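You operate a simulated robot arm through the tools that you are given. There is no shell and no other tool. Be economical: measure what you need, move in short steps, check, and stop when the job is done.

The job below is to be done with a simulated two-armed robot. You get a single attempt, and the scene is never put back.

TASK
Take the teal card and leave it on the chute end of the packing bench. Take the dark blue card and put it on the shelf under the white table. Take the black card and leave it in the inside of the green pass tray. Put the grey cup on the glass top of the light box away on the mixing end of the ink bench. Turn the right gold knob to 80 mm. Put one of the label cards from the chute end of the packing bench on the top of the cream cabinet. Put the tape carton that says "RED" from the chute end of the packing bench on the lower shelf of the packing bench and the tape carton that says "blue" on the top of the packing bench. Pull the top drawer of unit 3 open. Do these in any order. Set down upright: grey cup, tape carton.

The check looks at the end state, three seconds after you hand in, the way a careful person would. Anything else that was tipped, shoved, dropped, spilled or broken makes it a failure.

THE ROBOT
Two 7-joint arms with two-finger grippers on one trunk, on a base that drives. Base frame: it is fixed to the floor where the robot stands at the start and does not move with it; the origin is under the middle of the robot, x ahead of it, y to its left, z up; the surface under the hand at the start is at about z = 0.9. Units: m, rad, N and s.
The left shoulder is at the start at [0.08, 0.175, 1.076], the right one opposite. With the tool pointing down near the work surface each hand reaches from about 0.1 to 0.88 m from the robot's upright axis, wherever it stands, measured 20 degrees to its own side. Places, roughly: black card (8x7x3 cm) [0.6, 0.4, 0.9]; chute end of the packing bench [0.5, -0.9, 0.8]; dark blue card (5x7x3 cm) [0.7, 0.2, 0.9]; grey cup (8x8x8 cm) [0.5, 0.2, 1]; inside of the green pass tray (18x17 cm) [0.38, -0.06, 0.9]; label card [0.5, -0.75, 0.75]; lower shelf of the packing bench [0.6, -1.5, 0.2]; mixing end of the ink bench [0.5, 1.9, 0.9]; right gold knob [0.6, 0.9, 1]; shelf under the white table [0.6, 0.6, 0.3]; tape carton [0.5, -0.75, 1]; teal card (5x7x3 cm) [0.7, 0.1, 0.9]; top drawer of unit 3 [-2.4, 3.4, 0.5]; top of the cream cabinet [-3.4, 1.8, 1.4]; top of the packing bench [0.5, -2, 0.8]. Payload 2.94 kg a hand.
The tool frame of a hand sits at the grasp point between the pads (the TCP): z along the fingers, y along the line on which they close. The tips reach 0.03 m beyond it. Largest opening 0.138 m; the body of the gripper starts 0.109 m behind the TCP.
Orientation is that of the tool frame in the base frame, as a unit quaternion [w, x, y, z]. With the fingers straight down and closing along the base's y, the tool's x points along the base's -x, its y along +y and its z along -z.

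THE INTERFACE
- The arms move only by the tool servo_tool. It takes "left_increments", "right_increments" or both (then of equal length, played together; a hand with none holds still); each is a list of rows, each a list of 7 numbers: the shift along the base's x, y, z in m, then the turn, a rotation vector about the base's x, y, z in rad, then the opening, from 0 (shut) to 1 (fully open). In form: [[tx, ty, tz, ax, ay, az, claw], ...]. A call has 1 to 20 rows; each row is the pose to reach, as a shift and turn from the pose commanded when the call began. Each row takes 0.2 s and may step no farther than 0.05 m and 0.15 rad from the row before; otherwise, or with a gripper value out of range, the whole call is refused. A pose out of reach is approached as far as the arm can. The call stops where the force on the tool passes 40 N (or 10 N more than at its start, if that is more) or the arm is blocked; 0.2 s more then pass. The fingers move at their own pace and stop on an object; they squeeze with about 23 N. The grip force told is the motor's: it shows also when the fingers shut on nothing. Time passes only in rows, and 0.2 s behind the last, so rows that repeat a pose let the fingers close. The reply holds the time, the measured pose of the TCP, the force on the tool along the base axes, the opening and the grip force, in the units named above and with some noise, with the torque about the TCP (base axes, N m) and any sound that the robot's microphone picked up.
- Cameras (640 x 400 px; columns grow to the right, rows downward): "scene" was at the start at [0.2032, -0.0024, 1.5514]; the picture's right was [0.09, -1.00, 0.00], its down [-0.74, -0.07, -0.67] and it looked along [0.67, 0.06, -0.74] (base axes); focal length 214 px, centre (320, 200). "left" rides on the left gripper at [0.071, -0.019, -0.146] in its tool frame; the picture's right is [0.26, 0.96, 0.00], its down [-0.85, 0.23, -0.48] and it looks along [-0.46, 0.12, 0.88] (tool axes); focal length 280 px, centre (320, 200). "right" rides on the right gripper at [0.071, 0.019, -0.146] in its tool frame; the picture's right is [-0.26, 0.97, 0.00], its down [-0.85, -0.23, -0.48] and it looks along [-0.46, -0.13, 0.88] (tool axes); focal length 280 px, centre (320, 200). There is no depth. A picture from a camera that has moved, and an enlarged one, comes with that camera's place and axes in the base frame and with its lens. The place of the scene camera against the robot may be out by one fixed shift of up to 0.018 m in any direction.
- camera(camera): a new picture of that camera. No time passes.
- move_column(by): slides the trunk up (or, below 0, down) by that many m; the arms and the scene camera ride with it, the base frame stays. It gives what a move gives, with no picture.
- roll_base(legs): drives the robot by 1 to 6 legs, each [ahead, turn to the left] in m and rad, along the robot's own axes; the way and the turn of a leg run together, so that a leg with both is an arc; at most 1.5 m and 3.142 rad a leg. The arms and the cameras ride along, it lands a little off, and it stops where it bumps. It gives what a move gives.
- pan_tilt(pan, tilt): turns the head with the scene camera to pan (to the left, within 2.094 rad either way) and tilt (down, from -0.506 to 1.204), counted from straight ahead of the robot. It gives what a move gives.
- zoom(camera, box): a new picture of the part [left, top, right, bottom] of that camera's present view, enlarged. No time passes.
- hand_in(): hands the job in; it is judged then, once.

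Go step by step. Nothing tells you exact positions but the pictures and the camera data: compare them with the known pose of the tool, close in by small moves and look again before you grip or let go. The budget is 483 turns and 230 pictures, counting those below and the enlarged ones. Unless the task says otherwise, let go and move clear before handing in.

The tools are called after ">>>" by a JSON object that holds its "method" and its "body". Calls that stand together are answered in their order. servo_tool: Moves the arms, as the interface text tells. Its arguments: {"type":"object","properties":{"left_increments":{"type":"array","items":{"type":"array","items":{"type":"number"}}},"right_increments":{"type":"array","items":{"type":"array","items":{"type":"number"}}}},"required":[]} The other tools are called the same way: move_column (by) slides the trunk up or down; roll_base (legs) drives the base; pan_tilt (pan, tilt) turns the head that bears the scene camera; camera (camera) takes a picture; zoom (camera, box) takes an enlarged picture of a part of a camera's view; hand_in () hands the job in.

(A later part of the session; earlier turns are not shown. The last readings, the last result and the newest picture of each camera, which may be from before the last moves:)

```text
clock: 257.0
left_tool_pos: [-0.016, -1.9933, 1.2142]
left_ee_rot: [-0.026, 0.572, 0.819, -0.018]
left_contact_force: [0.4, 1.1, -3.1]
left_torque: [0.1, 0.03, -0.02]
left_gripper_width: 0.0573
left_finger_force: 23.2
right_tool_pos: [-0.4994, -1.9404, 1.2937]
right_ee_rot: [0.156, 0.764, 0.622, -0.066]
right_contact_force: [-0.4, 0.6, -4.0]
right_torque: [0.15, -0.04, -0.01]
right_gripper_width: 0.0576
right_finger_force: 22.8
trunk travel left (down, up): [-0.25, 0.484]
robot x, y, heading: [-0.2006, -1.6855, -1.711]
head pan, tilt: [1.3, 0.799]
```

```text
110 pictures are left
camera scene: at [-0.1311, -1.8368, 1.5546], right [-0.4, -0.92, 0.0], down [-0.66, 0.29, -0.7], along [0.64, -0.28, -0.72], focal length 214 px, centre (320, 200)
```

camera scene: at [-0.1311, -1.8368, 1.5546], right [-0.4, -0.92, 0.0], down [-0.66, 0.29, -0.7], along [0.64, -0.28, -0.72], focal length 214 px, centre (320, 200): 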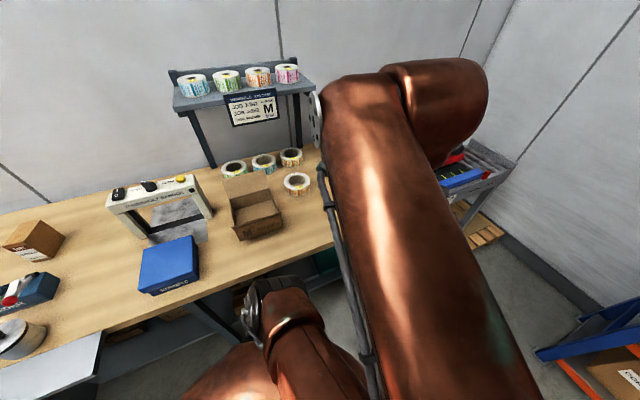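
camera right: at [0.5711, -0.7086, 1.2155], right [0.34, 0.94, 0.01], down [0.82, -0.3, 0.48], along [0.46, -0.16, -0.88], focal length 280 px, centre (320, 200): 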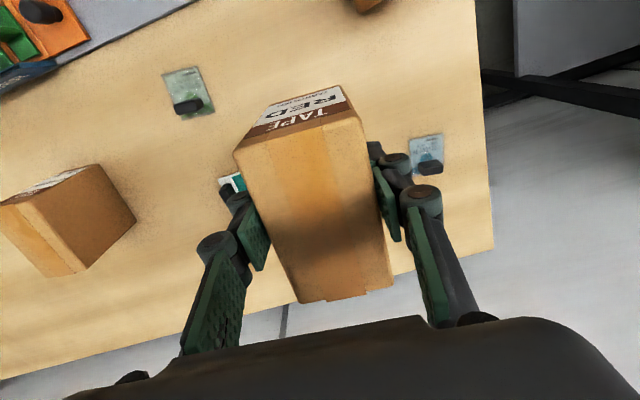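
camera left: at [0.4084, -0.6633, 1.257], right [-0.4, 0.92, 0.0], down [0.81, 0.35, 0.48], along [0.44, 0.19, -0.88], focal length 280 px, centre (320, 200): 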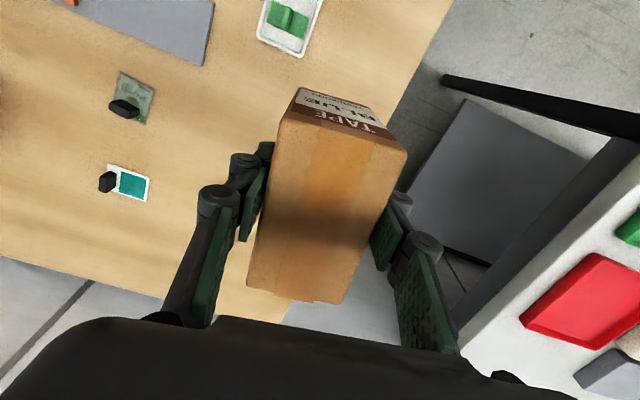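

>>> {"method": "roll_base", "body": {"legs": [[0.055, 0]]}}

>>> {"method": "pan_tilt", "body": {"pan": 0.2, "tilt": 0.8}}

>>> {"method": "roll_base", "body": {"legs": [[0.055, 0]]}}

>>> {"method": "pan_tilt", "body": {"pan": 1.3, "tilt": 0.8}}

>>> {"method": "roll_base", "body": {"legs": [[0.055, 0]]}}

>>> {"method": "pan_tilt", "body": {"pan": 0.2, "tilt": 0.8}}

>>> {"method": "roll_base", "body": {"legs": [[0, 0.28], [0, 0.28], [0, 0.28], [0, 0.28], [0, 0.28], [0, 0.28]]}}

>>> {"method": "pan_tilt", "body": {"pan": 0.0, "tilt": 0.95}}

>>> {"method": "camera", "body": {"camera": "scene"}}

```text
clock: 257.9
left_tool_pos: [-0.0229, -2.0443, 1.216]
left_ee_rot: [-0.025, 0.573, 0.819, -0.019]
left_contact_force: [0.3, 0.4, -2.9]
left_torque: [0.06, 0.04, 0.01]
left_gripper_width: 0.0577
left_finger_force: 22.5
right_tool_pos: [-0.5072, -1.99, 1.2961]
right_ee_rot: [0.158, 0.763, 0.622, -0.07]
right_contact_force: [1.3, 1.7, -3.2]
right_torque: [0.12, -0.03, 0.02]
right_gripper_width: 0.0576
right_finger_force: 23.2
trunk travel left (down, up): [-0.25, 0.484]
robot x, y, heading: [-0.2108, -1.7406, -1.712]
head pan, tilt: [1.3, 0.799]
```

```text
clock: 259.3
left_tool_pos: [-0.0257, -2.0486, 1.2152]
left_ee_rot: [-0.026, 0.572, 0.819, -0.019]
left_contact_force: [0.0, -0.1, -3.4]
left_torque: [0.09, 0.08, -0.01]
left_gripper_width: 0.0576
left_finger_force: 22.3
right_tool_pos: [-0.5066, -1.9933, 1.2943]
right_ee_rot: [0.157, 0.764, 0.622, -0.067]
right_contact_force: [0.6, -0.4, -3.5]
right_torque: [0.12, 0.03, 0.01]
right_gripper_width: 0.0575
right_finger_force: 22.4
trunk travel left (down, up): [-0.25, 0.484]
robot x, y, heading: [-0.2096, -1.7413, -1.708]
head pan, tilt: [0.201, 0.799]
```

```text
clock: 260.2
left_tool_pos: [-0.0308, -2.0941, 1.2174]
left_ee_rot: [-0.025, 0.573, 0.819, -0.023]
left_contact_force: [0.3, 0.8, -2.4]
left_torque: [-0.02, 0.06, 0.0]
left_gripper_width: 0.0576
left_finger_force: 22.7
right_tool_pos: [-0.5145, -2.0396, 1.2968]
right_ee_rot: [0.16, 0.763, 0.622, -0.07]
right_contact_force: [0.8, 1.5, -2.4]
right_torque: [0.02, 0.01, -0.01]
right_gripper_width: 0.0575
right_finger_force: 23.1
trunk travel left (down, up): [-0.25, 0.484]
robot x, y, heading: [-0.2197, -1.7947, -1.709]
head pan, tilt: [0.201, 0.799]
```

```text
clock: 261.6
left_tool_pos: [-0.0319, -2.0993, 1.2152]
left_ee_rot: [-0.025, 0.573, 0.819, -0.02]
left_contact_force: [-0.7, 0.2, -3.8]
left_torque: [0.09, 0.03, 0.03]
left_gripper_width: 0.0576
left_finger_force: 22.9
right_tool_pos: [-0.5146, -2.045, 1.2949]
right_ee_rot: [0.159, 0.764, 0.622, -0.068]
right_contact_force: [-0.6, 0.0, -3.4]
right_torque: [0.14, -0.02, 0.01]
right_gripper_width: 0.0573
right_finger_force: 23.4
trunk travel left (down, up): [-0.25, 0.484]
robot x, y, heading: [-0.2185, -1.7951, -1.715]
head pan, tilt: [1.3, 0.799]
```

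```text
clock: 262.5
left_tool_pos: [-0.0387, -2.1482, 1.2178]
left_ee_rot: [-0.024, 0.573, 0.819, -0.024]
left_contact_force: [0.6, 0.4, -3.2]
left_torque: [0.01, 0.04, 0.03]
left_gripper_width: 0.0572
left_finger_force: 23.1
right_tool_pos: [-0.5226, -2.0926, 1.2992]
right_ee_rot: [0.162, 0.764, 0.621, -0.072]
right_contact_force: [0.2, 0.9, -2.5]
right_torque: [0.06, -0.03, -0.01]
right_gripper_width: 0.0574
right_finger_force: 22.7
trunk travel left (down, up): [-0.25, 0.484]
robot x, y, heading: [-0.2256, -1.8474, -1.712]
head pan, tilt: [1.3, 0.799]
```

```text
clock: 263.8
left_tool_pos: [-0.039, -2.1523, 1.2152]
left_ee_rot: [-0.025, 0.573, 0.819, -0.021]
left_contact_force: [0.2, -0.4, -3.2]
left_torque: [0.1, 0.06, 0.01]
left_gripper_width: 0.0574
left_finger_force: 22.7
right_tool_pos: [-0.5226, -2.0964, 1.2964]
right_ee_rot: [0.16, 0.764, 0.621, -0.069]
right_contact_force: [-0.1, 0.2, -3.5]
right_torque: [0.16, -0.05, 0.0]
right_gripper_width: 0.0577
right_finger_force: 22.8
trunk travel left (down, up): [-0.25, 0.484]
robot x, y, heading: [-0.2247, -1.8489, -1.714]
head pan, tilt: [0.201, 0.799]
```

```text
clock: 264.7
left_tool_pos: [-0.0219, -2.1441, 1.2161]
left_ee_rot: [-0.027, 0.553, 0.833, -0.024]
left_contact_force: [0.7, -0.6, -4.1]
left_torque: [0.11, 0.1, -0.03]
left_gripper_width: 0.0573
left_finger_force: 23.6
right_tool_pos: [-0.5083, -2.1113, 1.2953]
right_ee_rot: [0.163, 0.748, 0.64, -0.065]
right_contact_force: [0.0, 0.4, -3.4]
right_torque: [0.15, 0.0, -0.02]
right_gripper_width: 0.0575
right_finger_force: 23.0
trunk travel left (down, up): [-0.25, 0.484]
robot x, y, heading: [-0.2259, -1.8465, -1.666]
head pan, tilt: [0.201, 0.799]
stopped in leg 1: the robot was blocked; the commanded pose is now the measured one
```

```text
clock: 265.4
left_tool_pos: [-0.0249, -2.1443, 1.2166]
left_ee_rot: [-0.026, 0.553, 0.832, -0.023]
left_contact_force: [0.0, 0.4, -4.5]
left_torque: [0.04, 0.04, -0.02]
left_gripper_width: 0.0575
left_finger_force: 23.1
right_tool_pos: [-0.5112, -2.1112, 1.2961]
right_ee_rot: [0.163, 0.749, 0.64, -0.065]
right_contact_force: [-0.3, 0.4, -2.5]
right_torque: [0.15, -0.01, 0.03]
right_gripper_width: 0.0577
right_finger_force: 22.8
trunk travel left (down, up): [-0.25, 0.484]
robot x, y, heading: [-0.2246, -1.8506, -1.668]
head pan, tilt: [0.0, 0.949]
```

```text
109 pictures are left
camera scene: at [-0.2303, -2.0392, 1.543], right [-1.0, 0.1, 0.0], down [0.08, 0.81, -0.58], along [-0.05, -0.58, -0.81], focal length 214 px, centre (320, 200)
```

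scene: 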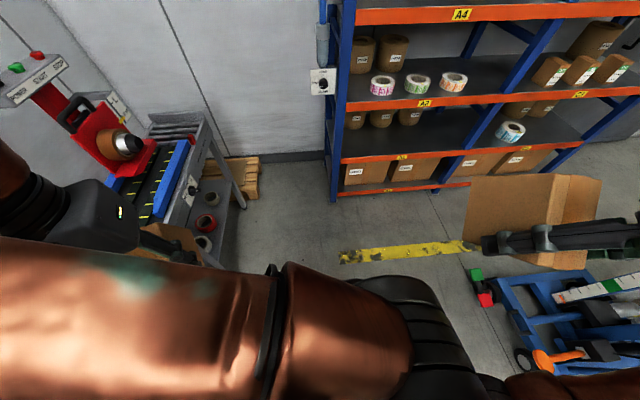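

>>> {"method": "pan_tilt", "body": {"pan": 1.5, "tilt": 1.1}}

>>> {"method": "camera", "body": {"camera": "scene"}}

```text
clock: 267.0
left_tool_pos: [-0.0254, -2.1455, 1.2171]
left_ee_rot: [-0.026, 0.553, 0.833, -0.023]
left_contact_force: [-0.8, 0.1, -3.2]
left_torque: [0.07, 0.05, 0.03]
left_gripper_width: 0.0574
left_finger_force: 22.8
right_tool_pos: [-0.5104, -2.11, 1.2954]
right_ee_rot: [0.163, 0.748, 0.64, -0.065]
right_contact_force: [-0.5, -0.7, -4.3]
right_torque: [0.13, -0.03, -0.01]
right_gripper_width: 0.0576
right_finger_force: 22.6
trunk travel left (down, up): [-0.25, 0.484]
robot x, y, heading: [-0.2226, -1.8479, -1.671]
head pan, tilt: [1.499, 1.1]
```

```text
108 pictures are left
camera scene: at [-0.1608, -1.9773, 1.5328], right [-0.17, -0.99, 0.0], down [-0.88, 0.15, -0.45], along [0.45, -0.08, -0.89], focal length 214 px, centre (320, 200)
```

scene: 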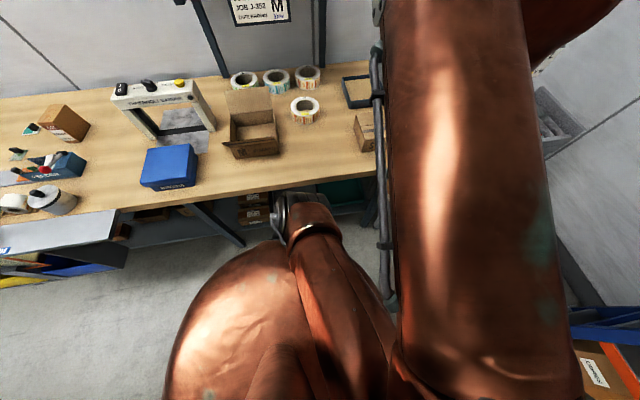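

Nothing looks touched; possibly just sway. Retry the turn in smaller pieces.

>>> {"method": "roll_base", "body": {"legs": [[0, 0.12]]}}

>>> {"method": "camera", "body": {"camera": "scene"}}

```text
clock: 268.0
left_tool_pos: [0.0103, -2.119, 1.2167]
left_ee_rot: [-0.026, 0.504, 0.863, -0.024]
left_contact_force: [0.5, 0.2, -3.0]
left_torque: [0.09, 0.04, -0.02]
left_gripper_width: 0.0572
left_finger_force: 23.1
right_tool_pos: [-0.4775, -2.1428, 1.2957]
right_ee_rot: [0.166, 0.711, 0.682, -0.055]
right_contact_force: [1.2, -1.1, -3.4]
right_torque: [0.17, 0.03, -0.01]
right_gripper_width: 0.0575
right_finger_force: 23.0
trunk travel left (down, up): [-0.25, 0.484]
robot x, y, heading: [-0.2259, -1.8472, -1.551]
head pan, tilt: [1.499, 1.1]
```

```text
107 pictures are left
camera scene: at [-0.1462, -1.9709, 1.5328], right [-0.05, -1.0, 0.0], down [-0.89, 0.05, -0.45], along [0.45, -0.02, -0.89], focal length 214 px, centre (320, 200)
```

scene: 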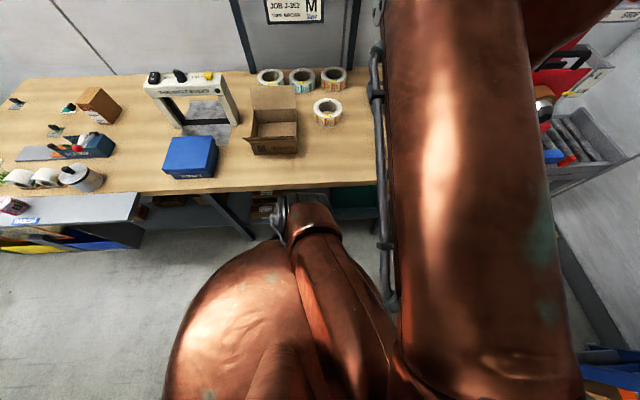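

>>> {"method": "roll_base", "body": {"legs": [[0, 0.14], [0, 0.14], [0, 0.14], [0, 0.14], [0, 0.14], [0, 0.14]]}}

>>> {"method": "roll_base", "body": {"legs": [[0, 0.14], [0, 0.14], [0, 0.14], [0, 0.14], [0, 0.14]]}}

>>> {"method": "pan_tilt", "body": {"pan": 0.0, "tilt": 0.95}}

>>> {"method": "camera", "body": {"camera": "scene"}}

```text
clock: 272.0
left_tool_pos: [0.1345, -1.8537, 1.2176]
left_ee_rot: [-0.013, 0.11, 0.993, -0.032]
left_contact_force: [0.0, 0.0, -4.3]
left_torque: [0.01, 0.1, 0.01]
left_gripper_width: 0.0574
left_finger_force: 23.1
right_tool_pos: [-0.1744, -2.2322, 1.2952]
right_ee_rot: [0.174, 0.371, 0.912, 0.017]
right_contact_force: [0.2, 0.0, -3.2]
right_torque: [0.06, 0.15, -0.02]
right_gripper_width: 0.0574
right_finger_force: 22.7
trunk travel left (down, up): [-0.25, 0.484]
robot x, y, heading: [-0.2248, -1.8491, -0.71]
head pan, tilt: [1.499, 1.1]
```

```text
clock: 275.5
left_tool_pos: [0.0544, -1.6215, 1.2168]
left_ee_rot: [-0.002, -0.236, 0.971, -0.035]
left_contact_force: [-0.7, -0.2, -2.8]
left_torque: [-0.05, 0.09, -0.02]
left_gripper_width: 0.0575
left_finger_force: 23.1
right_tool_pos: [0.0609, -2.11, 1.2954]
right_ee_rot: [0.157, 0.038, 0.984, 0.076]
right_contact_force: [-0.8, -0.4, -3.3]
right_torque: [-0.03, 0.18, 0.01]
right_gripper_width: 0.0575
right_finger_force: 22.8
trunk travel left (down, up): [-0.25, 0.484]
robot x, y, heading: [-0.2255, -1.8478, -0.013]
head pan, tilt: [1.499, 1.1]
```

```text
clock: 277.1
left_tool_pos: [0.0547, -1.6228, 1.2174]
left_ee_rot: [-0.001, -0.235, 0.971, -0.034]
left_contact_force: [0.2, 0.1, -3.4]
left_torque: [-0.06, 0.05, -0.02]
left_gripper_width: 0.0575
left_finger_force: 23.3
right_tool_pos: [0.0589, -2.1099, 1.296]
right_ee_rot: [0.157, 0.037, 0.984, 0.076]
right_contact_force: [-0.8, -0.4, -3.8]
right_torque: [0.0, 0.12, 0.01]
right_gripper_width: 0.0576
right_finger_force: 23.1
trunk travel left (down, up): [-0.25, 0.484]
robot x, y, heading: [-0.23, -1.8451, -0.016]
head pan, tilt: [0.0, 0.949]
```

```text
106 pictures are left
camera scene: at [-0.0287, -1.8601, 1.543], right [-0.02, -1.0, 0.0], down [-0.81, 0.01, -0.58], along [0.58, -0.01, -0.81], focal length 214 px, centre (320, 200)
```

scene: 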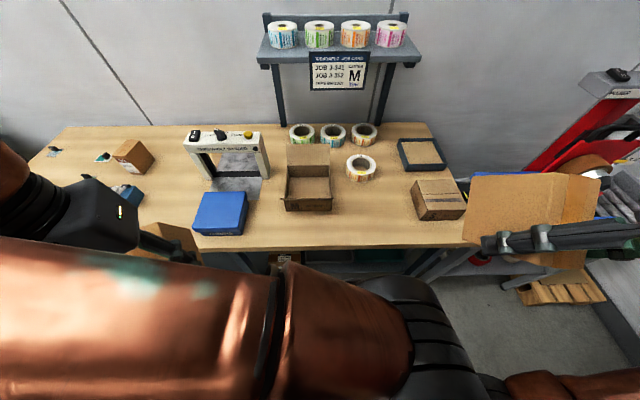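

Good view. The gap between the blue box and the open carton, around (0.37, -1.665), suits the BLUE carton. Move the left hand there.

>>> {"method": "servo_tool", "body": {"left_increments": [[0.01, 0, 0, 0.017, 0, -0.119, 0], [0.03, 0, 0, 0.035, 0, -0.238, 0], [0.06, -0.005, 0, 0.052, 0, -0.357, 0], [0.09, -0.01, 0, 0.069, 0, -0.475, 0], [0.12, -0.015, 0, 0.069, 0, -0.475, 0], [0.15, -0.02, 0, 0.069, 0, -0.475, 0], [0.18, -0.025, 0, 0.069, 0, -0.475, 0], [0.21, -0.03, 0, 0.069, 0, -0.475, 0], [0.24, -0.035, -0.01, 0.069, 0, -0.475, 0], [0.27, -0.04, -0.03, 0.069, 0, -0.475, 0], [0.3, -0.043, -0.05, 0.069, 0, -0.475, 0], [0.315, -0.043, -0.06, 0.069, 0, -0.475, 0]]}}

>>> {"method": "camera", "body": {"camera": "left"}}

>>> {"method": "zoom", "body": {"camera": "scene", "box": [160, 120, 400, 280]}}

```text
clock: 279.7
left_tool_pos: [0.3683, -1.6671, 1.1567]
left_ee_rot: [0.0, -0.001, 1.0, -0.001]
left_contact_force: [0.1, 0.5, -2.9]
left_torque: [0.01, 0.06, -0.01]
left_gripper_width: 0.0574
left_finger_force: 23.5
right_tool_pos: [0.0596, -2.1103, 1.2955]
right_ee_rot: [0.157, 0.037, 0.984, 0.076]
right_contact_force: [1.1, -0.3, -2.8]
right_torque: [0.01, 0.15, 0.02]
right_gripper_width: 0.0576
right_finger_force: 23.1
trunk travel left (down, up): [-0.25, 0.484]
robot x, y, heading: [-0.2255, -1.8487, -0.018]
head pan, tilt: [0.0, 0.949]
```

```text
105 pictures are left
camera left: at [0.2967, -1.6865, 1.3034], right [-0.26, 0.96, 0.0], down [0.85, 0.23, 0.47], along [0.46, 0.12, -0.88], focal length 280 px, centre (320, 200)
```

left: 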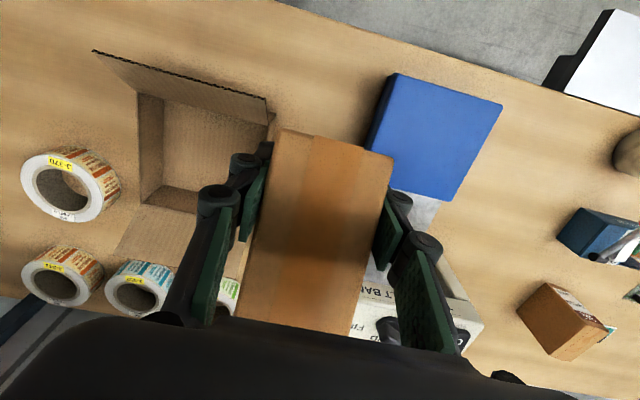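

```text
2.50 times, centred on (280, 200) of scene
camera zoom: at [-0.0284, -1.8602, 1.543], right [-0.02, -1.0, 0.0], down [-0.81, 0.01, -0.58], along [0.58, -0.01, -0.81], focal length 536 px, centre (420, 200)
```

zoom: 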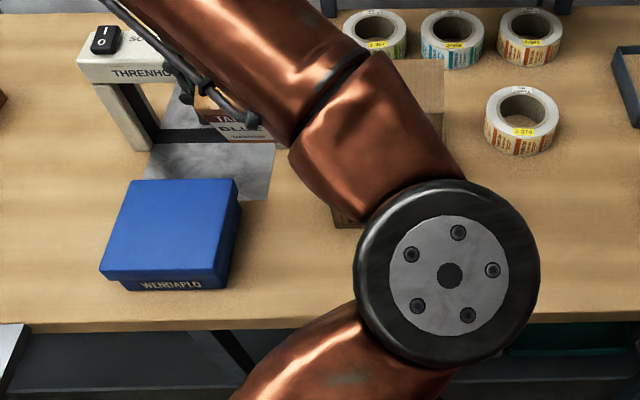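

>>> {"method": "servo_tool", "body": {"left_increments": [[0, 0, -0.03, 0, 0, 0, 0], [0, 0, -0.06, 0, 0, 0, 0], [0, 0, -0.1, 0, 0, 0, 0], [0, 0, -0.14, 0, 0, 0, 0], [0, 0, -0.18, 0, 0, 0, 0], [0, 0, -0.205, 0, 0, 0, 0]]}}

>>> {"method": "camera", "body": {"camera": "left"}}

```text
clock: 281.1
left_tool_pos: [0.3674, -1.6664, 0.9514]
left_ee_rot: [-0.001, 0.0, 1.0, 0.0]
left_contact_force: [0.7, 0.4, -4.2]
left_torque: [0.01, 0.18, -0.03]
left_gripper_width: 0.0575
left_finger_force: 23.2
right_tool_pos: [0.0609, -2.11, 1.2943]
right_ee_rot: [0.158, 0.038, 0.984, 0.075]
right_contact_force: [0.3, -0.2, -2.6]
right_torque: [0.0, 0.15, -0.04]
right_gripper_width: 0.0575
right_finger_force: 23.2
trunk travel left (down, up): [-0.25, 0.484]
robot x, y, heading: [-0.2265, -1.8471, -0.014]
head pan, tilt: [0.0, 0.949]
```

```text
103 pictures are left
camera left: at [0.2978, -1.6856, 1.0975], right [-0.26, 0.96, 0.0], down [0.85, 0.23, 0.47], along [0.46, 0.12, -0.88], focal length 280 px, centre (320, 200)
```

left: 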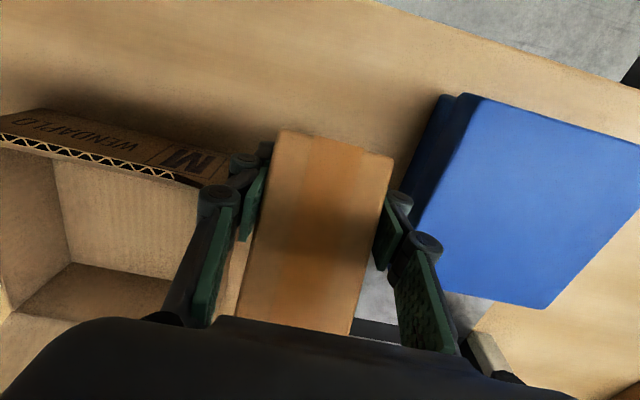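

>>> {"method": "servo_tool", "body": {"left_increments": [[0, 0, -0.008, 0, 0, 0, 0], [0, 0, -0.014, 0, 0, 0, 0], [0, 0, -0.02, 0, 0, 0, 0], [0, 0, -0.025, 0, 0, 0, 0]]}}

```text
clock: 282.1
left_tool_pos: [0.3673, -1.6668, 0.9308]
left_ee_rot: [0.002, 0.0, 1.0, 0.0]
left_contact_force: [0.7, 0.4, 8.7]
left_torque: [-1.11, -0.01, -0.12]
left_gripper_width: 0.0571
left_finger_force: 21.8
right_tool_pos: [0.0574, -2.1104, 1.2965]
right_ee_rot: [0.159, 0.037, 0.984, 0.076]
right_contact_force: [0.2, 1.1, -2.8]
right_torque: [0.01, 0.13, -0.03]
right_gripper_width: 0.0576
right_finger_force: 23.0
trunk travel left (down, up): [-0.25, 0.484]
robot x, y, heading: [-0.2243, -1.8486, -0.018]
head pan, tilt: [0.0, 0.949]
```

>>> {"method": "zoom", "body": {"camera": "left", "box": [140, 100, 460, 320]}}

>>> {"method": "pan_tilt", "body": {"pan": 0.75, "tilt": 0.85}}

>>> {"method": "camera", "body": {"camera": "scene"}}

```text
1.82 times, centred on (300, 210) of left
camera zoom: at [0.2955, -1.6852, 1.0766], right [-0.26, 0.96, 0.0], down [0.85, 0.23, 0.48], along [0.46, 0.13, -0.88], focal length 510 px, centre (356, 182)
```

zoom: 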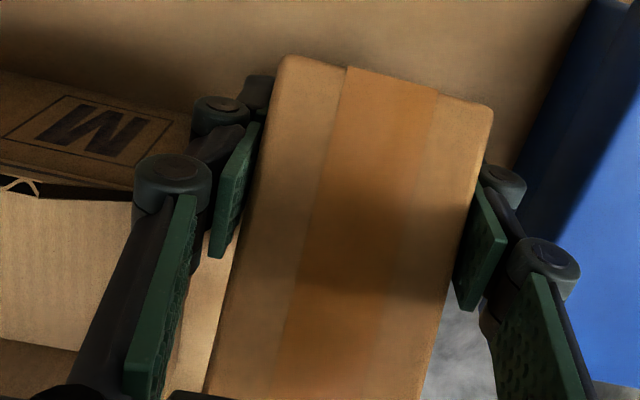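

```text
clock: 283.2
left_tool_pos: [0.3677, -1.6654, 0.9282]
left_ee_rot: [0.0, -0.001, 1.0, 0.0]
left_contact_force: [2.8, 4.1, 18.8]
left_torque: [0.21, -0.35, 0.03]
left_gripper_width: 0.0574
left_finger_force: 23.2
right_tool_pos: [0.0572, -2.111, 1.2959]
right_ee_rot: [0.158, 0.038, 0.984, 0.076]
right_contact_force: [0.2, 0.2, -3.4]
right_torque: [0.01, 0.16, 0.0]
right_gripper_width: 0.0575
right_finger_force: 23.0
trunk travel left (down, up): [-0.25, 0.484]
robot x, y, heading: [-0.226, -1.8479, -0.013]
head pan, tilt: [0.75, 0.85]
```

```text
101 pictures are left
camera scene: at [-0.0447, -1.8067, 1.5508], right [0.67, -0.74, 0.0], down [-0.56, -0.5, -0.66], along [0.49, 0.44, -0.75], focal length 214 px, centre (320, 200)
```

scene: 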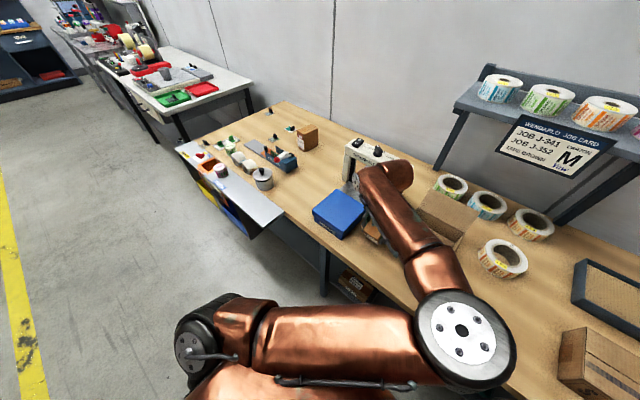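

Seated on the bench. Open just a little and lift away.

>>> {"method": "servo_tool", "body": {"left_increments": [[0, 0, 0.002, 0, 0, 0, 0.48], [0, 0, 0.002, 0, 0, 0, 0.52], [0, 0, 0.002, 0, 0, 0, 0.52], [0, 0, 0.03, 0, 0, 0, 0.52], [0, 0, 0.07, 0, 0, 0, 0.52], [0, 0, 0.11, 0, 0, 0, 0.52], [0, 0, 0.16, 0, 0, 0, 0.52], [-0.01, 0, 0.2, 0, 0, 0, 0.52]]}}

>>> {"method": "camera", "body": {"camera": "left"}}

```text
clock: 285.0
left_tool_pos: [0.3576, -1.6681, 1.1253]
left_ee_rot: [-0.001, -0.001, 1.0, 0.0]
left_contact_force: [-0.6, -0.8, 0.4]
left_torque: [0.0, -0.05, 0.04]
left_gripper_width: 0.0719
left_finger_force: 0.0
right_tool_pos: [0.0584, -2.1112, 1.2954]
right_ee_rot: [0.158, 0.038, 0.984, 0.075]
right_contact_force: [-0.7, -0.4, -3.9]
right_torque: [-0.02, 0.09, 0.01]
right_gripper_width: 0.0575
right_finger_force: 23.4
trunk travel left (down, up): [-0.25, 0.484]
robot x, y, heading: [-0.228, -1.8468, -0.012]
head pan, tilt: [0.75, 0.85]
```

```text
100 pictures are left
camera left: at [0.2867, -1.6878, 1.2718], right [-0.26, 0.96, 0.0], down [0.85, 0.23, 0.47], along [0.46, 0.12, -0.88], focal length 280 px, centre (320, 200)
```

left: 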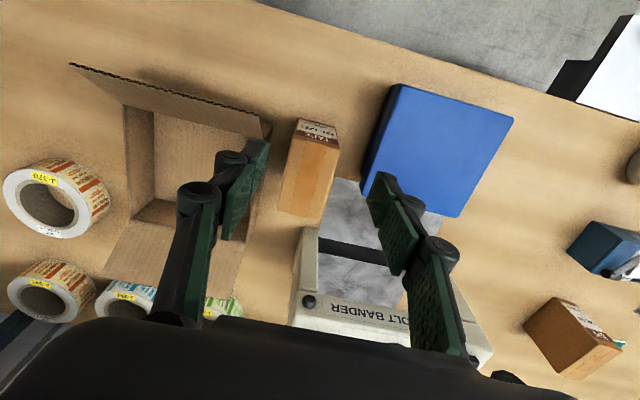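

BLUE stands upright on the bench top. Retract the left hand and look under the bench for the RED carton's place.

>>> {"method": "servo_tool", "body": {"left_increments": [[-0.03, 0, 0.02, 0, 0, 0, 0.5], [-0.06, 0.01, 0.04, 0, 0, 0, 0.5], [-0.09, 0.02, 0.06, 0, 0, 0, 0.5], [-0.12, 0.03, 0.06, 0, 0, 0, 0.5], [-0.15, 0.05, 0.06, 0, 0, 0, 0.5], [-0.18, 0.07, 0.06, 0, 0, 0, 0.5], [-0.2, 0.09, 0.06, 0, 0, 0, 0.5], [-0.2, 0.09, 0.06, 0, 0, 0, 0.5]]}}

>>> {"method": "roll_base", "body": {"legs": [[-0.05, 0]]}}

>>> {"method": "pan_tilt", "body": {"pan": -0.6, "tilt": 1.0}}

>>> {"method": "roll_base", "body": {"legs": [[-0.05, 0]]}}

>>> {"method": "pan_tilt", "body": {"pan": 0.6, "tilt": 0.9}}

>>> {"method": "roll_base", "body": {"legs": [[-0.05, 0]]}}

>>> {"method": "pan_tilt", "body": {"pan": 0.0, "tilt": 0.9}}

>>> {"method": "camera", "body": {"camera": "scene"}}

```text
clock: 286.8
left_tool_pos: [0.16, -1.5773, 1.1856]
left_ee_rot: [-0.001, -0.001, 1.0, 0.0]
left_contact_force: [-0.4, -0.3, -0.2]
left_torque: [-0.04, 0.03, 0.02]
left_gripper_width: 0.0688
left_finger_force: 0.1
right_tool_pos: [0.0596, -2.1109, 1.2947]
right_ee_rot: [0.158, 0.038, 0.984, 0.075]
right_contact_force: [0.1, -0.3, -2.7]
right_torque: [0.04, 0.13, 0.0]
right_gripper_width: 0.0576
right_finger_force: 22.8
trunk travel left (down, up): [-0.25, 0.484]
robot x, y, heading: [-0.2251, -1.8476, -0.016]
head pan, tilt: [0.75, 0.85]
```

```text
clock: 287.7
left_tool_pos: [0.1096, -1.5763, 1.1856]
left_ee_rot: [-0.001, -0.002, 1.0, 0.0]
left_contact_force: [1.1, 0.2, -1.4]
left_torque: [-0.01, 0.02, 0.0]
left_gripper_width: 0.0691
left_finger_force: 0.1
right_tool_pos: [0.009, -2.1097, 1.2957]
right_ee_rot: [0.157, 0.037, 0.984, 0.074]
right_contact_force: [-0.2, 0.3, -5.0]
right_torque: [0.06, 0.18, 0.03]
right_gripper_width: 0.0577
right_finger_force: 22.7
trunk travel left (down, up): [-0.25, 0.484]
robot x, y, heading: [-0.277, -1.8492, -0.017]
head pan, tilt: [0.75, 0.85]
```

```text
clock: 289.2
left_tool_pos: [0.107, -1.576, 1.1861]
left_ee_rot: [0.0, -0.002, 1.0, 0.0]
left_contact_force: [-0.3, -0.8, 0.1]
left_torque: [-0.02, 0.02, -0.01]
left_gripper_width: 0.0692
left_finger_force: 0.0
right_tool_pos: [0.0061, -2.1088, 1.2952]
right_ee_rot: [0.158, 0.037, 0.984, 0.075]
right_contact_force: [-0.1, -0.1, -3.0]
right_torque: [0.0, 0.15, 0.01]
right_gripper_width: 0.0573
right_finger_force: 22.7
trunk travel left (down, up): [-0.25, 0.484]
robot x, y, heading: [-0.2718, -1.8476, -0.015]
head pan, tilt: [-0.6, 1.0]
```

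```text
clock: 290.1
left_tool_pos: [0.0553, -1.5753, 1.1854]
left_ee_rot: [-0.001, -0.003, 1.0, 0.0]
left_contact_force: [0.6, -0.4, -1.0]
left_torque: [-0.03, 0.05, -0.03]
left_gripper_width: 0.0692
left_finger_force: 0.1
right_tool_pos: [-0.0432, -2.1077, 1.2955]
right_ee_rot: [0.158, 0.036, 0.984, 0.076]
right_contact_force: [0.5, 0.2, -3.9]
right_torque: [0.01, 0.17, -0.02]
right_gripper_width: 0.0575
right_finger_force: 23.8
trunk travel left (down, up): [-0.25, 0.484]
robot x, y, heading: [-0.3273, -1.8456, -0.013]
head pan, tilt: [-0.6, 1.0]
```

```text
clock: 291.5
left_tool_pos: [0.0527, -1.5751, 1.187]
left_ee_rot: [-0.001, -0.002, 1.0, -0.001]
left_contact_force: [-0.2, -0.8, -0.3]
left_torque: [-0.03, -0.01, -0.01]
left_gripper_width: 0.0692
left_finger_force: 0.1
right_tool_pos: [-0.0465, -2.1075, 1.2959]
right_ee_rot: [0.159, 0.035, 0.984, 0.076]
right_contact_force: [0.0, 0.3, -2.8]
right_torque: [0.04, 0.12, 0.0]
right_gripper_width: 0.0578
right_finger_force: 23.3
trunk travel left (down, up): [-0.25, 0.484]
robot x, y, heading: [-0.3257, -1.8459, -0.014]
head pan, tilt: [0.6, 0.901]
```

```text
clock: 292.5
left_tool_pos: [0.0008, -1.5745, 1.1865]
left_ee_rot: [-0.001, -0.003, 1.0, -0.001]
left_contact_force: [0.2, 0.3, -1.3]
left_torque: [-0.01, -0.03, 0.02]
left_gripper_width: 0.0687
left_finger_force: 0.0
right_tool_pos: [-0.0977, -2.1075, 1.2954]
right_ee_rot: [0.159, 0.036, 0.984, 0.075]
right_contact_force: [0.5, -0.1, -3.7]
right_torque: [0.05, 0.14, 0.02]
right_gripper_width: 0.0575
right_finger_force: 23.3
trunk travel left (down, up): [-0.25, 0.484]
robot x, y, heading: [-0.3782, -1.8479, -0.007]
head pan, tilt: [0.6, 0.901]
```

```text
clock: 293.5
left_tool_pos: [-0.0007, -1.5742, 1.1878]
left_ee_rot: [0.001, -0.002, 1.0, -0.002]
left_contact_force: [0.0, 0.2, 0.1]
left_torque: [-0.03, -0.02, 0.0]
left_gripper_width: 0.0692
left_finger_force: 0.1
right_tool_pos: [-0.1002, -2.1063, 1.2962]
right_ee_rot: [0.16, 0.035, 0.984, 0.076]
right_contact_force: [-0.7, -0.5, -2.6]
right_torque: [0.01, 0.11, -0.02]
right_gripper_width: 0.0575
right_finger_force: 22.9
trunk travel left (down, up): [-0.25, 0.484]
robot x, y, heading: [-0.3768, -1.8461, -0.013]
head pan, tilt: [0.0, 0.901]
```

```text
99 pictures are left
camera scene: at [-0.1793, -1.8574, 1.5468], right [-0.01, -1.0, 0.0], down [-0.78, 0.01, -0.62], along [0.62, -0.01, -0.78], focal length 214 px, centre (320, 200)
```

scene: 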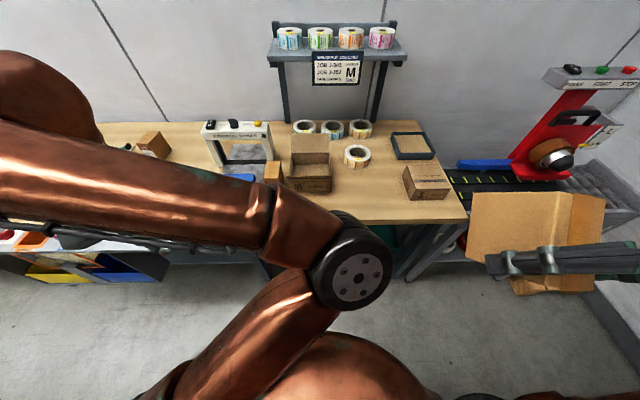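

Use the left wrist camera to look under the bench.

>>> {"method": "servo_tool", "body": {"left_increments": [[-0.0, 0, -0.03, 0, -0.06, 0, 0.5], [-0.0, 0, -0.07, 0, -0.12, 0, 0.5], [-0.0, 0, -0.11, 0, -0.18, 0, 0.5], [-0.0, 0, -0.15, 0, -0.24, 0, 0.5], [0.0, 0, -0.19, 0, -0.3, 0, 0.5], [0.0, 0, -0.23, 0, -0.36, 0, 0.5], [0.0, 0, -0.27, 0, -0.42, 0, 0.5], [0.0, 0, -0.31, 0, -0.48, 0, 0.5], [0.0, 0, -0.35, 0, -0.54, 0, 0.5], [0.0, 0, -0.39, 0, -0.6, 0, 0.5], [0.0, 0, -0.43, 0, -0.66, 0, 0.5], [0.0, 0, -0.47, 0, -0.7, 0, 0.5], [0.0, -0.02, -0.51, 0, -0.7, 0, 0.5], [0.0, -0.04, -0.55, 0, -0.7, 0, 0.5]]}}

>>> {"method": "camera", "body": {"camera": "left"}}

>>> {"method": "camera", "body": {"camera": "scene"}}

```text
clock: 296.5
left_tool_pos: [0.12, -1.5028, 0.7283]
left_ee_rot: [0.304, 0.002, 0.953, -0.012]
left_contact_force: [-0.7, 0.8, -0.7]
left_torque: [0.01, 0.01, -0.01]
left_gripper_width: 0.069
left_finger_force: 0.0
left hand out of reach, approached as far as the arm can: row 2, 3, 4, 5, 6, 7, 8, 9, 10, 11, 12, 13, 14
right_tool_pos: [-0.0989, -2.1066, 1.2969]
right_ee_rot: [0.16, 0.036, 0.984, 0.076]
right_contact_force: [-0.8, 0.0, -3.8]
right_torque: [0.01, 0.13, -0.02]
right_gripper_width: 0.0574
right_finger_force: 23.3
trunk travel left (down, up): [-0.25, 0.484]
robot x, y, heading: [-0.3795, -1.8465, -0.004]
head pan, tilt: [0.0, 0.901]
```

```text
98 pictures are left
camera left: at [-0.0226, -1.5179, 0.8066], right [-0.2, 0.96, -0.17], down [0.42, 0.24, 0.87], along [0.89, 0.11, -0.45], focal length 280 px, centre (320, 200)
```

left: 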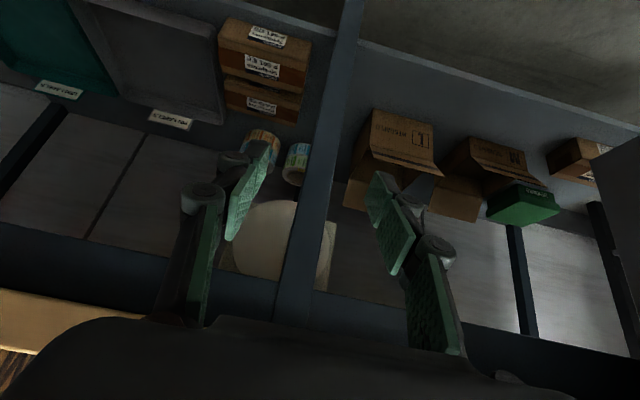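

```text
97 pictures are left
camera scene: at [-0.1785, -1.8576, 1.5467], right [-0.01, -1.0, 0.0], down [-0.78, 0.01, -0.62], along [0.62, -0.01, -0.78], focal length 214 px, centre (320, 200)
```

scene: 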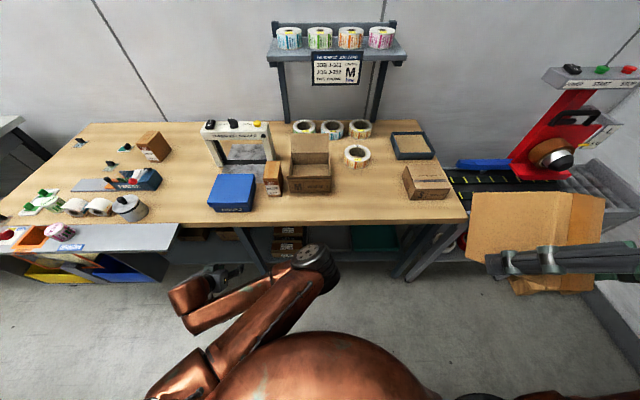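

>>> {"method": "servo_tool", "body": {"left_increments": [[0.02, -0.02, -0.03, 0, -0.03, -0.05, 0.5], [0.03, -0.04, -0.06, 0, -0.06, -0.1, 0.5], [0.03, -0.06, -0.1, 0, -0.1, -0.1, 0.5], [0.03, -0.08, -0.14, 0, -0.15, -0.1, 0.5], [0.03, -0.1, -0.18, 0, -0.2, -0.1, 0.5], [0.03, -0.12, -0.22, 0, -0.25, -0.1, 0.5]]}}

>>> {"method": "camera", "body": {"camera": "left"}}

```text
clock: 297.9
left_tool_pos: [0.2719, -1.5789, 0.6138]
left_ee_rot: [0.317, 0.065, 0.945, -0.049]
left_contact_force: [-0.5, 0.0, 0.1]
left_torque: [0.02, 0.0, 0.01]
left_gripper_width: 0.069
left_finger_force: 0.1
left hand out of reach, approached as far as the arm can: row 1, 2, 3, 4, 5, 6
right_tool_pos: [-0.0975, -2.1063, 1.2955]
right_ee_rot: [0.159, 0.036, 0.984, 0.076]
right_contact_force: [0.7, 0.0, -2.7]
right_torque: [-0.01, 0.16, 0.0]
right_gripper_width: 0.0573
right_finger_force: 23.3
trunk travel left (down, up): [-0.25, 0.484]
robot x, y, heading: [-0.3808, -1.8454, -0.013]
head pan, tilt: [0.0, 0.901]
```

```text
96 pictures are left
camera left: at [0.1269, -1.5727, 0.688], right [-0.06, 0.98, -0.21], down [0.42, 0.21, 0.88], along [0.9, -0.04, -0.43], focal length 280 px, centre (320, 200)
```

left: 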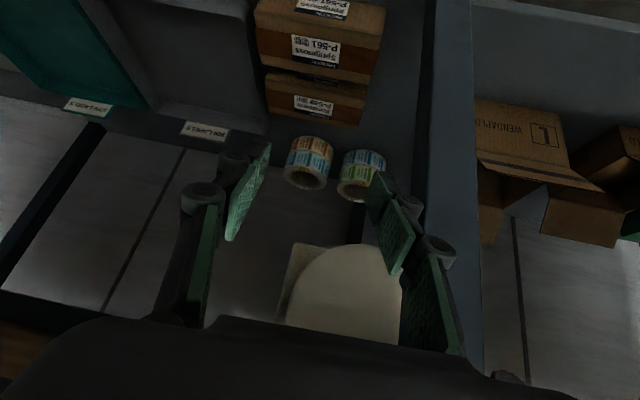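

The only free, reachable piece of the lower shelf is at the bench's left end (near (0.52, -0.66)), reached from the gap between the tables. I'll raise the left hand and drive back that way.

>>> {"method": "servo_tool", "body": {"left_increments": [[-0.03, 0.01, 0.01, 0, 0, 0, 0.5], [-0.07, 0.02, 0.02, 0, 0, 0, 0.5], [-0.11, 0.03, 0.04, 0, 0.05, 0, 0.5], [-0.14, 0.04, 0.08, 0, 0.12, 0, 0.5], [-0.17, 0.04, 0.12, 0, 0.2, 0, 0.5], [-0.2, 0.04, 0.16, 0, 0.28, 0, 0.5], [-0.22, 0.04, 0.2, 0, 0.36, 0, 0.5], [-0.24, 0.04, 0.24, 0, 0.44, 0, 0.5], [-0.24, 0.04, 0.28, 0, 0.52, 0.05, 0.5], [-0.24, 0.04, 0.32, 0, 0.6, 0.1, 0.5], [-0.24, 0.04, 0.36, 0, 0.65, 0.13, 0.5], [-0.24, 0.04, 0.4, 0, 0.65, 0.13, 0.5], [-0.24, 0.04, 0.44, 0, 0.65, 0.13, 0.5], [-0.24, 0.04, 0.48, 0, 0.65, 0.13, 0.5], [-0.24, 0.04, 0.52, 0, 0.65, 0.13, 0.5], [-0.24, 0.04, 0.56, 0, 0.65, 0.13, 0.5]]}}

>>> {"method": "roll_base", "body": {"legs": [[0, 0.14], [0, 0.14], [0, 0.14], [0, 0.14], [0, 0.14], [0, 0.14]]}}

>>> {"method": "roll_base", "body": {"legs": [[0, 0.14], [0, 0.14], [0, 0.14], [0, 0.14], [0, 0.14]]}}

>>> {"method": "pan_tilt", "body": {"pan": 0.6, "tilt": 0.8}}

>>> {"method": "roll_base", "body": {"legs": [[0.07, 0]]}}

>>> {"method": "pan_tilt", "body": {"pan": -0.6, "tilt": 0.8}}

>>> {"method": "roll_base", "body": {"legs": [[0.07, 0]]}}

>>> {"method": "pan_tilt", "body": {"pan": 0.6, "tilt": 0.8}}

```text
refused: row 4 steps farther than a row can; nothing moved
```

```text
clock: 301.9
left_tool_pos: [-0.1414, -1.1842, 0.6145]
left_ee_rot: [0.31, -0.324, 0.89, 0.084]
left_contact_force: [-0.4, -0.5, 0.1]
left_torque: [-0.01, 0.02, -0.03]
left_gripper_width: 0.069
left_finger_force: 0.1
right_tool_pos: [0.0035, -1.813, 1.2968]
right_ee_rot: [0.115, -0.368, 0.913, 0.133]
right_contact_force: [-0.2, 0.9, -3.9]
right_torque: [-0.2, 0.14, 0.03]
right_gripper_width: 0.0575
right_finger_force: 23.2
trunk travel left (down, up): [-0.25, 0.484]
robot x, y, heading: [-0.3769, -1.8442, 0.826]
head pan, tilt: [0.0, 0.901]
```

```text
clock: 305.4
left_tool_pos: [-0.6202, -1.1862, 0.6143]
left_ee_rot: [0.263, -0.608, 0.726, 0.185]
left_contact_force: [-0.1, -0.6, 0.3]
left_torque: [0.01, 0.01, -0.04]
left_gripper_width: 0.0692
left_finger_force: 0.1
right_tool_pos: [-0.1072, -1.5746, 1.2953]
right_ee_rot: [0.063, -0.658, 0.733, 0.164]
right_contact_force: [-1.1, 0.8, -4.1]
right_torque: [-0.24, 0.04, 0.01]
right_gripper_width: 0.0577
right_finger_force: 22.8
trunk travel left (down, up): [-0.25, 0.484]
robot x, y, heading: [-0.3761, -1.8461, 1.522]
head pan, tilt: [0.0, 0.901]
```

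```text
clock: 306.4
left_tool_pos: [-0.6193, -1.1868, 0.6145]
left_ee_rot: [0.262, -0.609, 0.726, 0.185]
left_contact_force: [-0.8, -0.1, -0.1]
left_torque: [-0.01, 0.04, 0.03]
left_gripper_width: 0.0689
left_finger_force: 0.0
right_tool_pos: [-0.1069, -1.5753, 1.2973]
right_ee_rot: [0.062, -0.658, 0.733, 0.164]
right_contact_force: [-0.6, -0.7, -4.2]
right_torque: [-0.16, 0.0, -0.01]
right_gripper_width: 0.0575
right_finger_force: 22.9
trunk travel left (down, up): [-0.25, 0.484]
robot x, y, heading: [-0.382, -1.8446, 1.521]
head pan, tilt: [0.6, 0.799]
```

```text
clock: 307.4
left_tool_pos: [-0.6177, -1.1181, 0.6194]
left_ee_rot: [0.264, -0.608, 0.725, 0.188]
left_contact_force: [0.2, -0.8, 1.1]
left_torque: [-0.05, 0.02, 0.01]
left_gripper_width: 0.0692
left_finger_force: 0.0
right_tool_pos: [-0.1029, -1.5137, 1.2991]
right_ee_rot: [0.066, -0.657, 0.732, 0.168]
right_contact_force: [0.1, -1.2, -3.0]
right_torque: [0.0, 0.01, -0.01]
right_gripper_width: 0.0575
right_finger_force: 22.6
trunk travel left (down, up): [-0.25, 0.484]
robot x, y, heading: [-0.3745, -1.7761, 1.523]
head pan, tilt: [0.6, 0.799]
```

```text
clock: 308.8
left_tool_pos: [-0.6158, -1.1161, 0.6158]
left_ee_rot: [0.262, -0.608, 0.726, 0.184]
left_contact_force: [-0.4, -1.2, -0.3]
left_torque: [-0.01, 0.03, -0.01]
left_gripper_width: 0.0689
left_finger_force: 0.1
right_tool_pos: [-0.1018, -1.5085, 1.2977]
right_ee_rot: [0.064, -0.658, 0.732, 0.166]
right_contact_force: [0.0, 0.6, -3.9]
right_torque: [-0.15, -0.01, 0.04]
right_gripper_width: 0.0575
right_finger_force: 23.1
trunk travel left (down, up): [-0.25, 0.484]
robot x, y, heading: [-0.3742, -1.7721, 1.524]
head pan, tilt: [-0.6, 0.799]
```

```text
clock: 309.8
left_tool_pos: [-0.6124, -1.0551, 0.624]
left_ee_rot: [0.265, -0.606, 0.726, 0.188]
left_contact_force: [0.1, 0.4, 1.5]
left_torque: [-0.08, 0.06, -0.02]
left_gripper_width: 0.069
left_finger_force: 0.1
right_tool_pos: [-0.0995, -1.4546, 1.3012]
right_ee_rot: [0.069, -0.657, 0.73, 0.172]
right_contact_force: [-0.7, -2.9, -1.8]
right_torque: [0.09, -0.03, -0.02]
right_gripper_width: 0.0575
right_finger_force: 23.1
trunk travel left (down, up): [-0.25, 0.484]
robot x, y, heading: [-0.3686, -1.7054, 1.516]
head pan, tilt: [-0.6, 0.799]
```

```text
clock: 311.2
left_tool_pos: [-0.6126, -1.0514, 0.6182]
left_ee_rot: [0.263, -0.607, 0.726, 0.187]
left_contact_force: [0.3, 0.7, -0.5]
left_torque: [-0.02, 0.02, 0.02]
left_gripper_width: 0.0688
left_finger_force: 0.0
right_tool_pos: [-0.1001, -1.4453, 1.3001]
right_ee_rot: [0.066, -0.658, 0.731, 0.168]
right_contact_force: [0.9, 0.2, -3.3]
right_torque: [-0.15, 0.01, -0.02]
right_gripper_width: 0.0575
right_finger_force: 23.2
trunk travel left (down, up): [-0.25, 0.484]
robot x, y, heading: [-0.3697, -1.7066, 1.52]
head pan, tilt: [0.6, 0.799]
```

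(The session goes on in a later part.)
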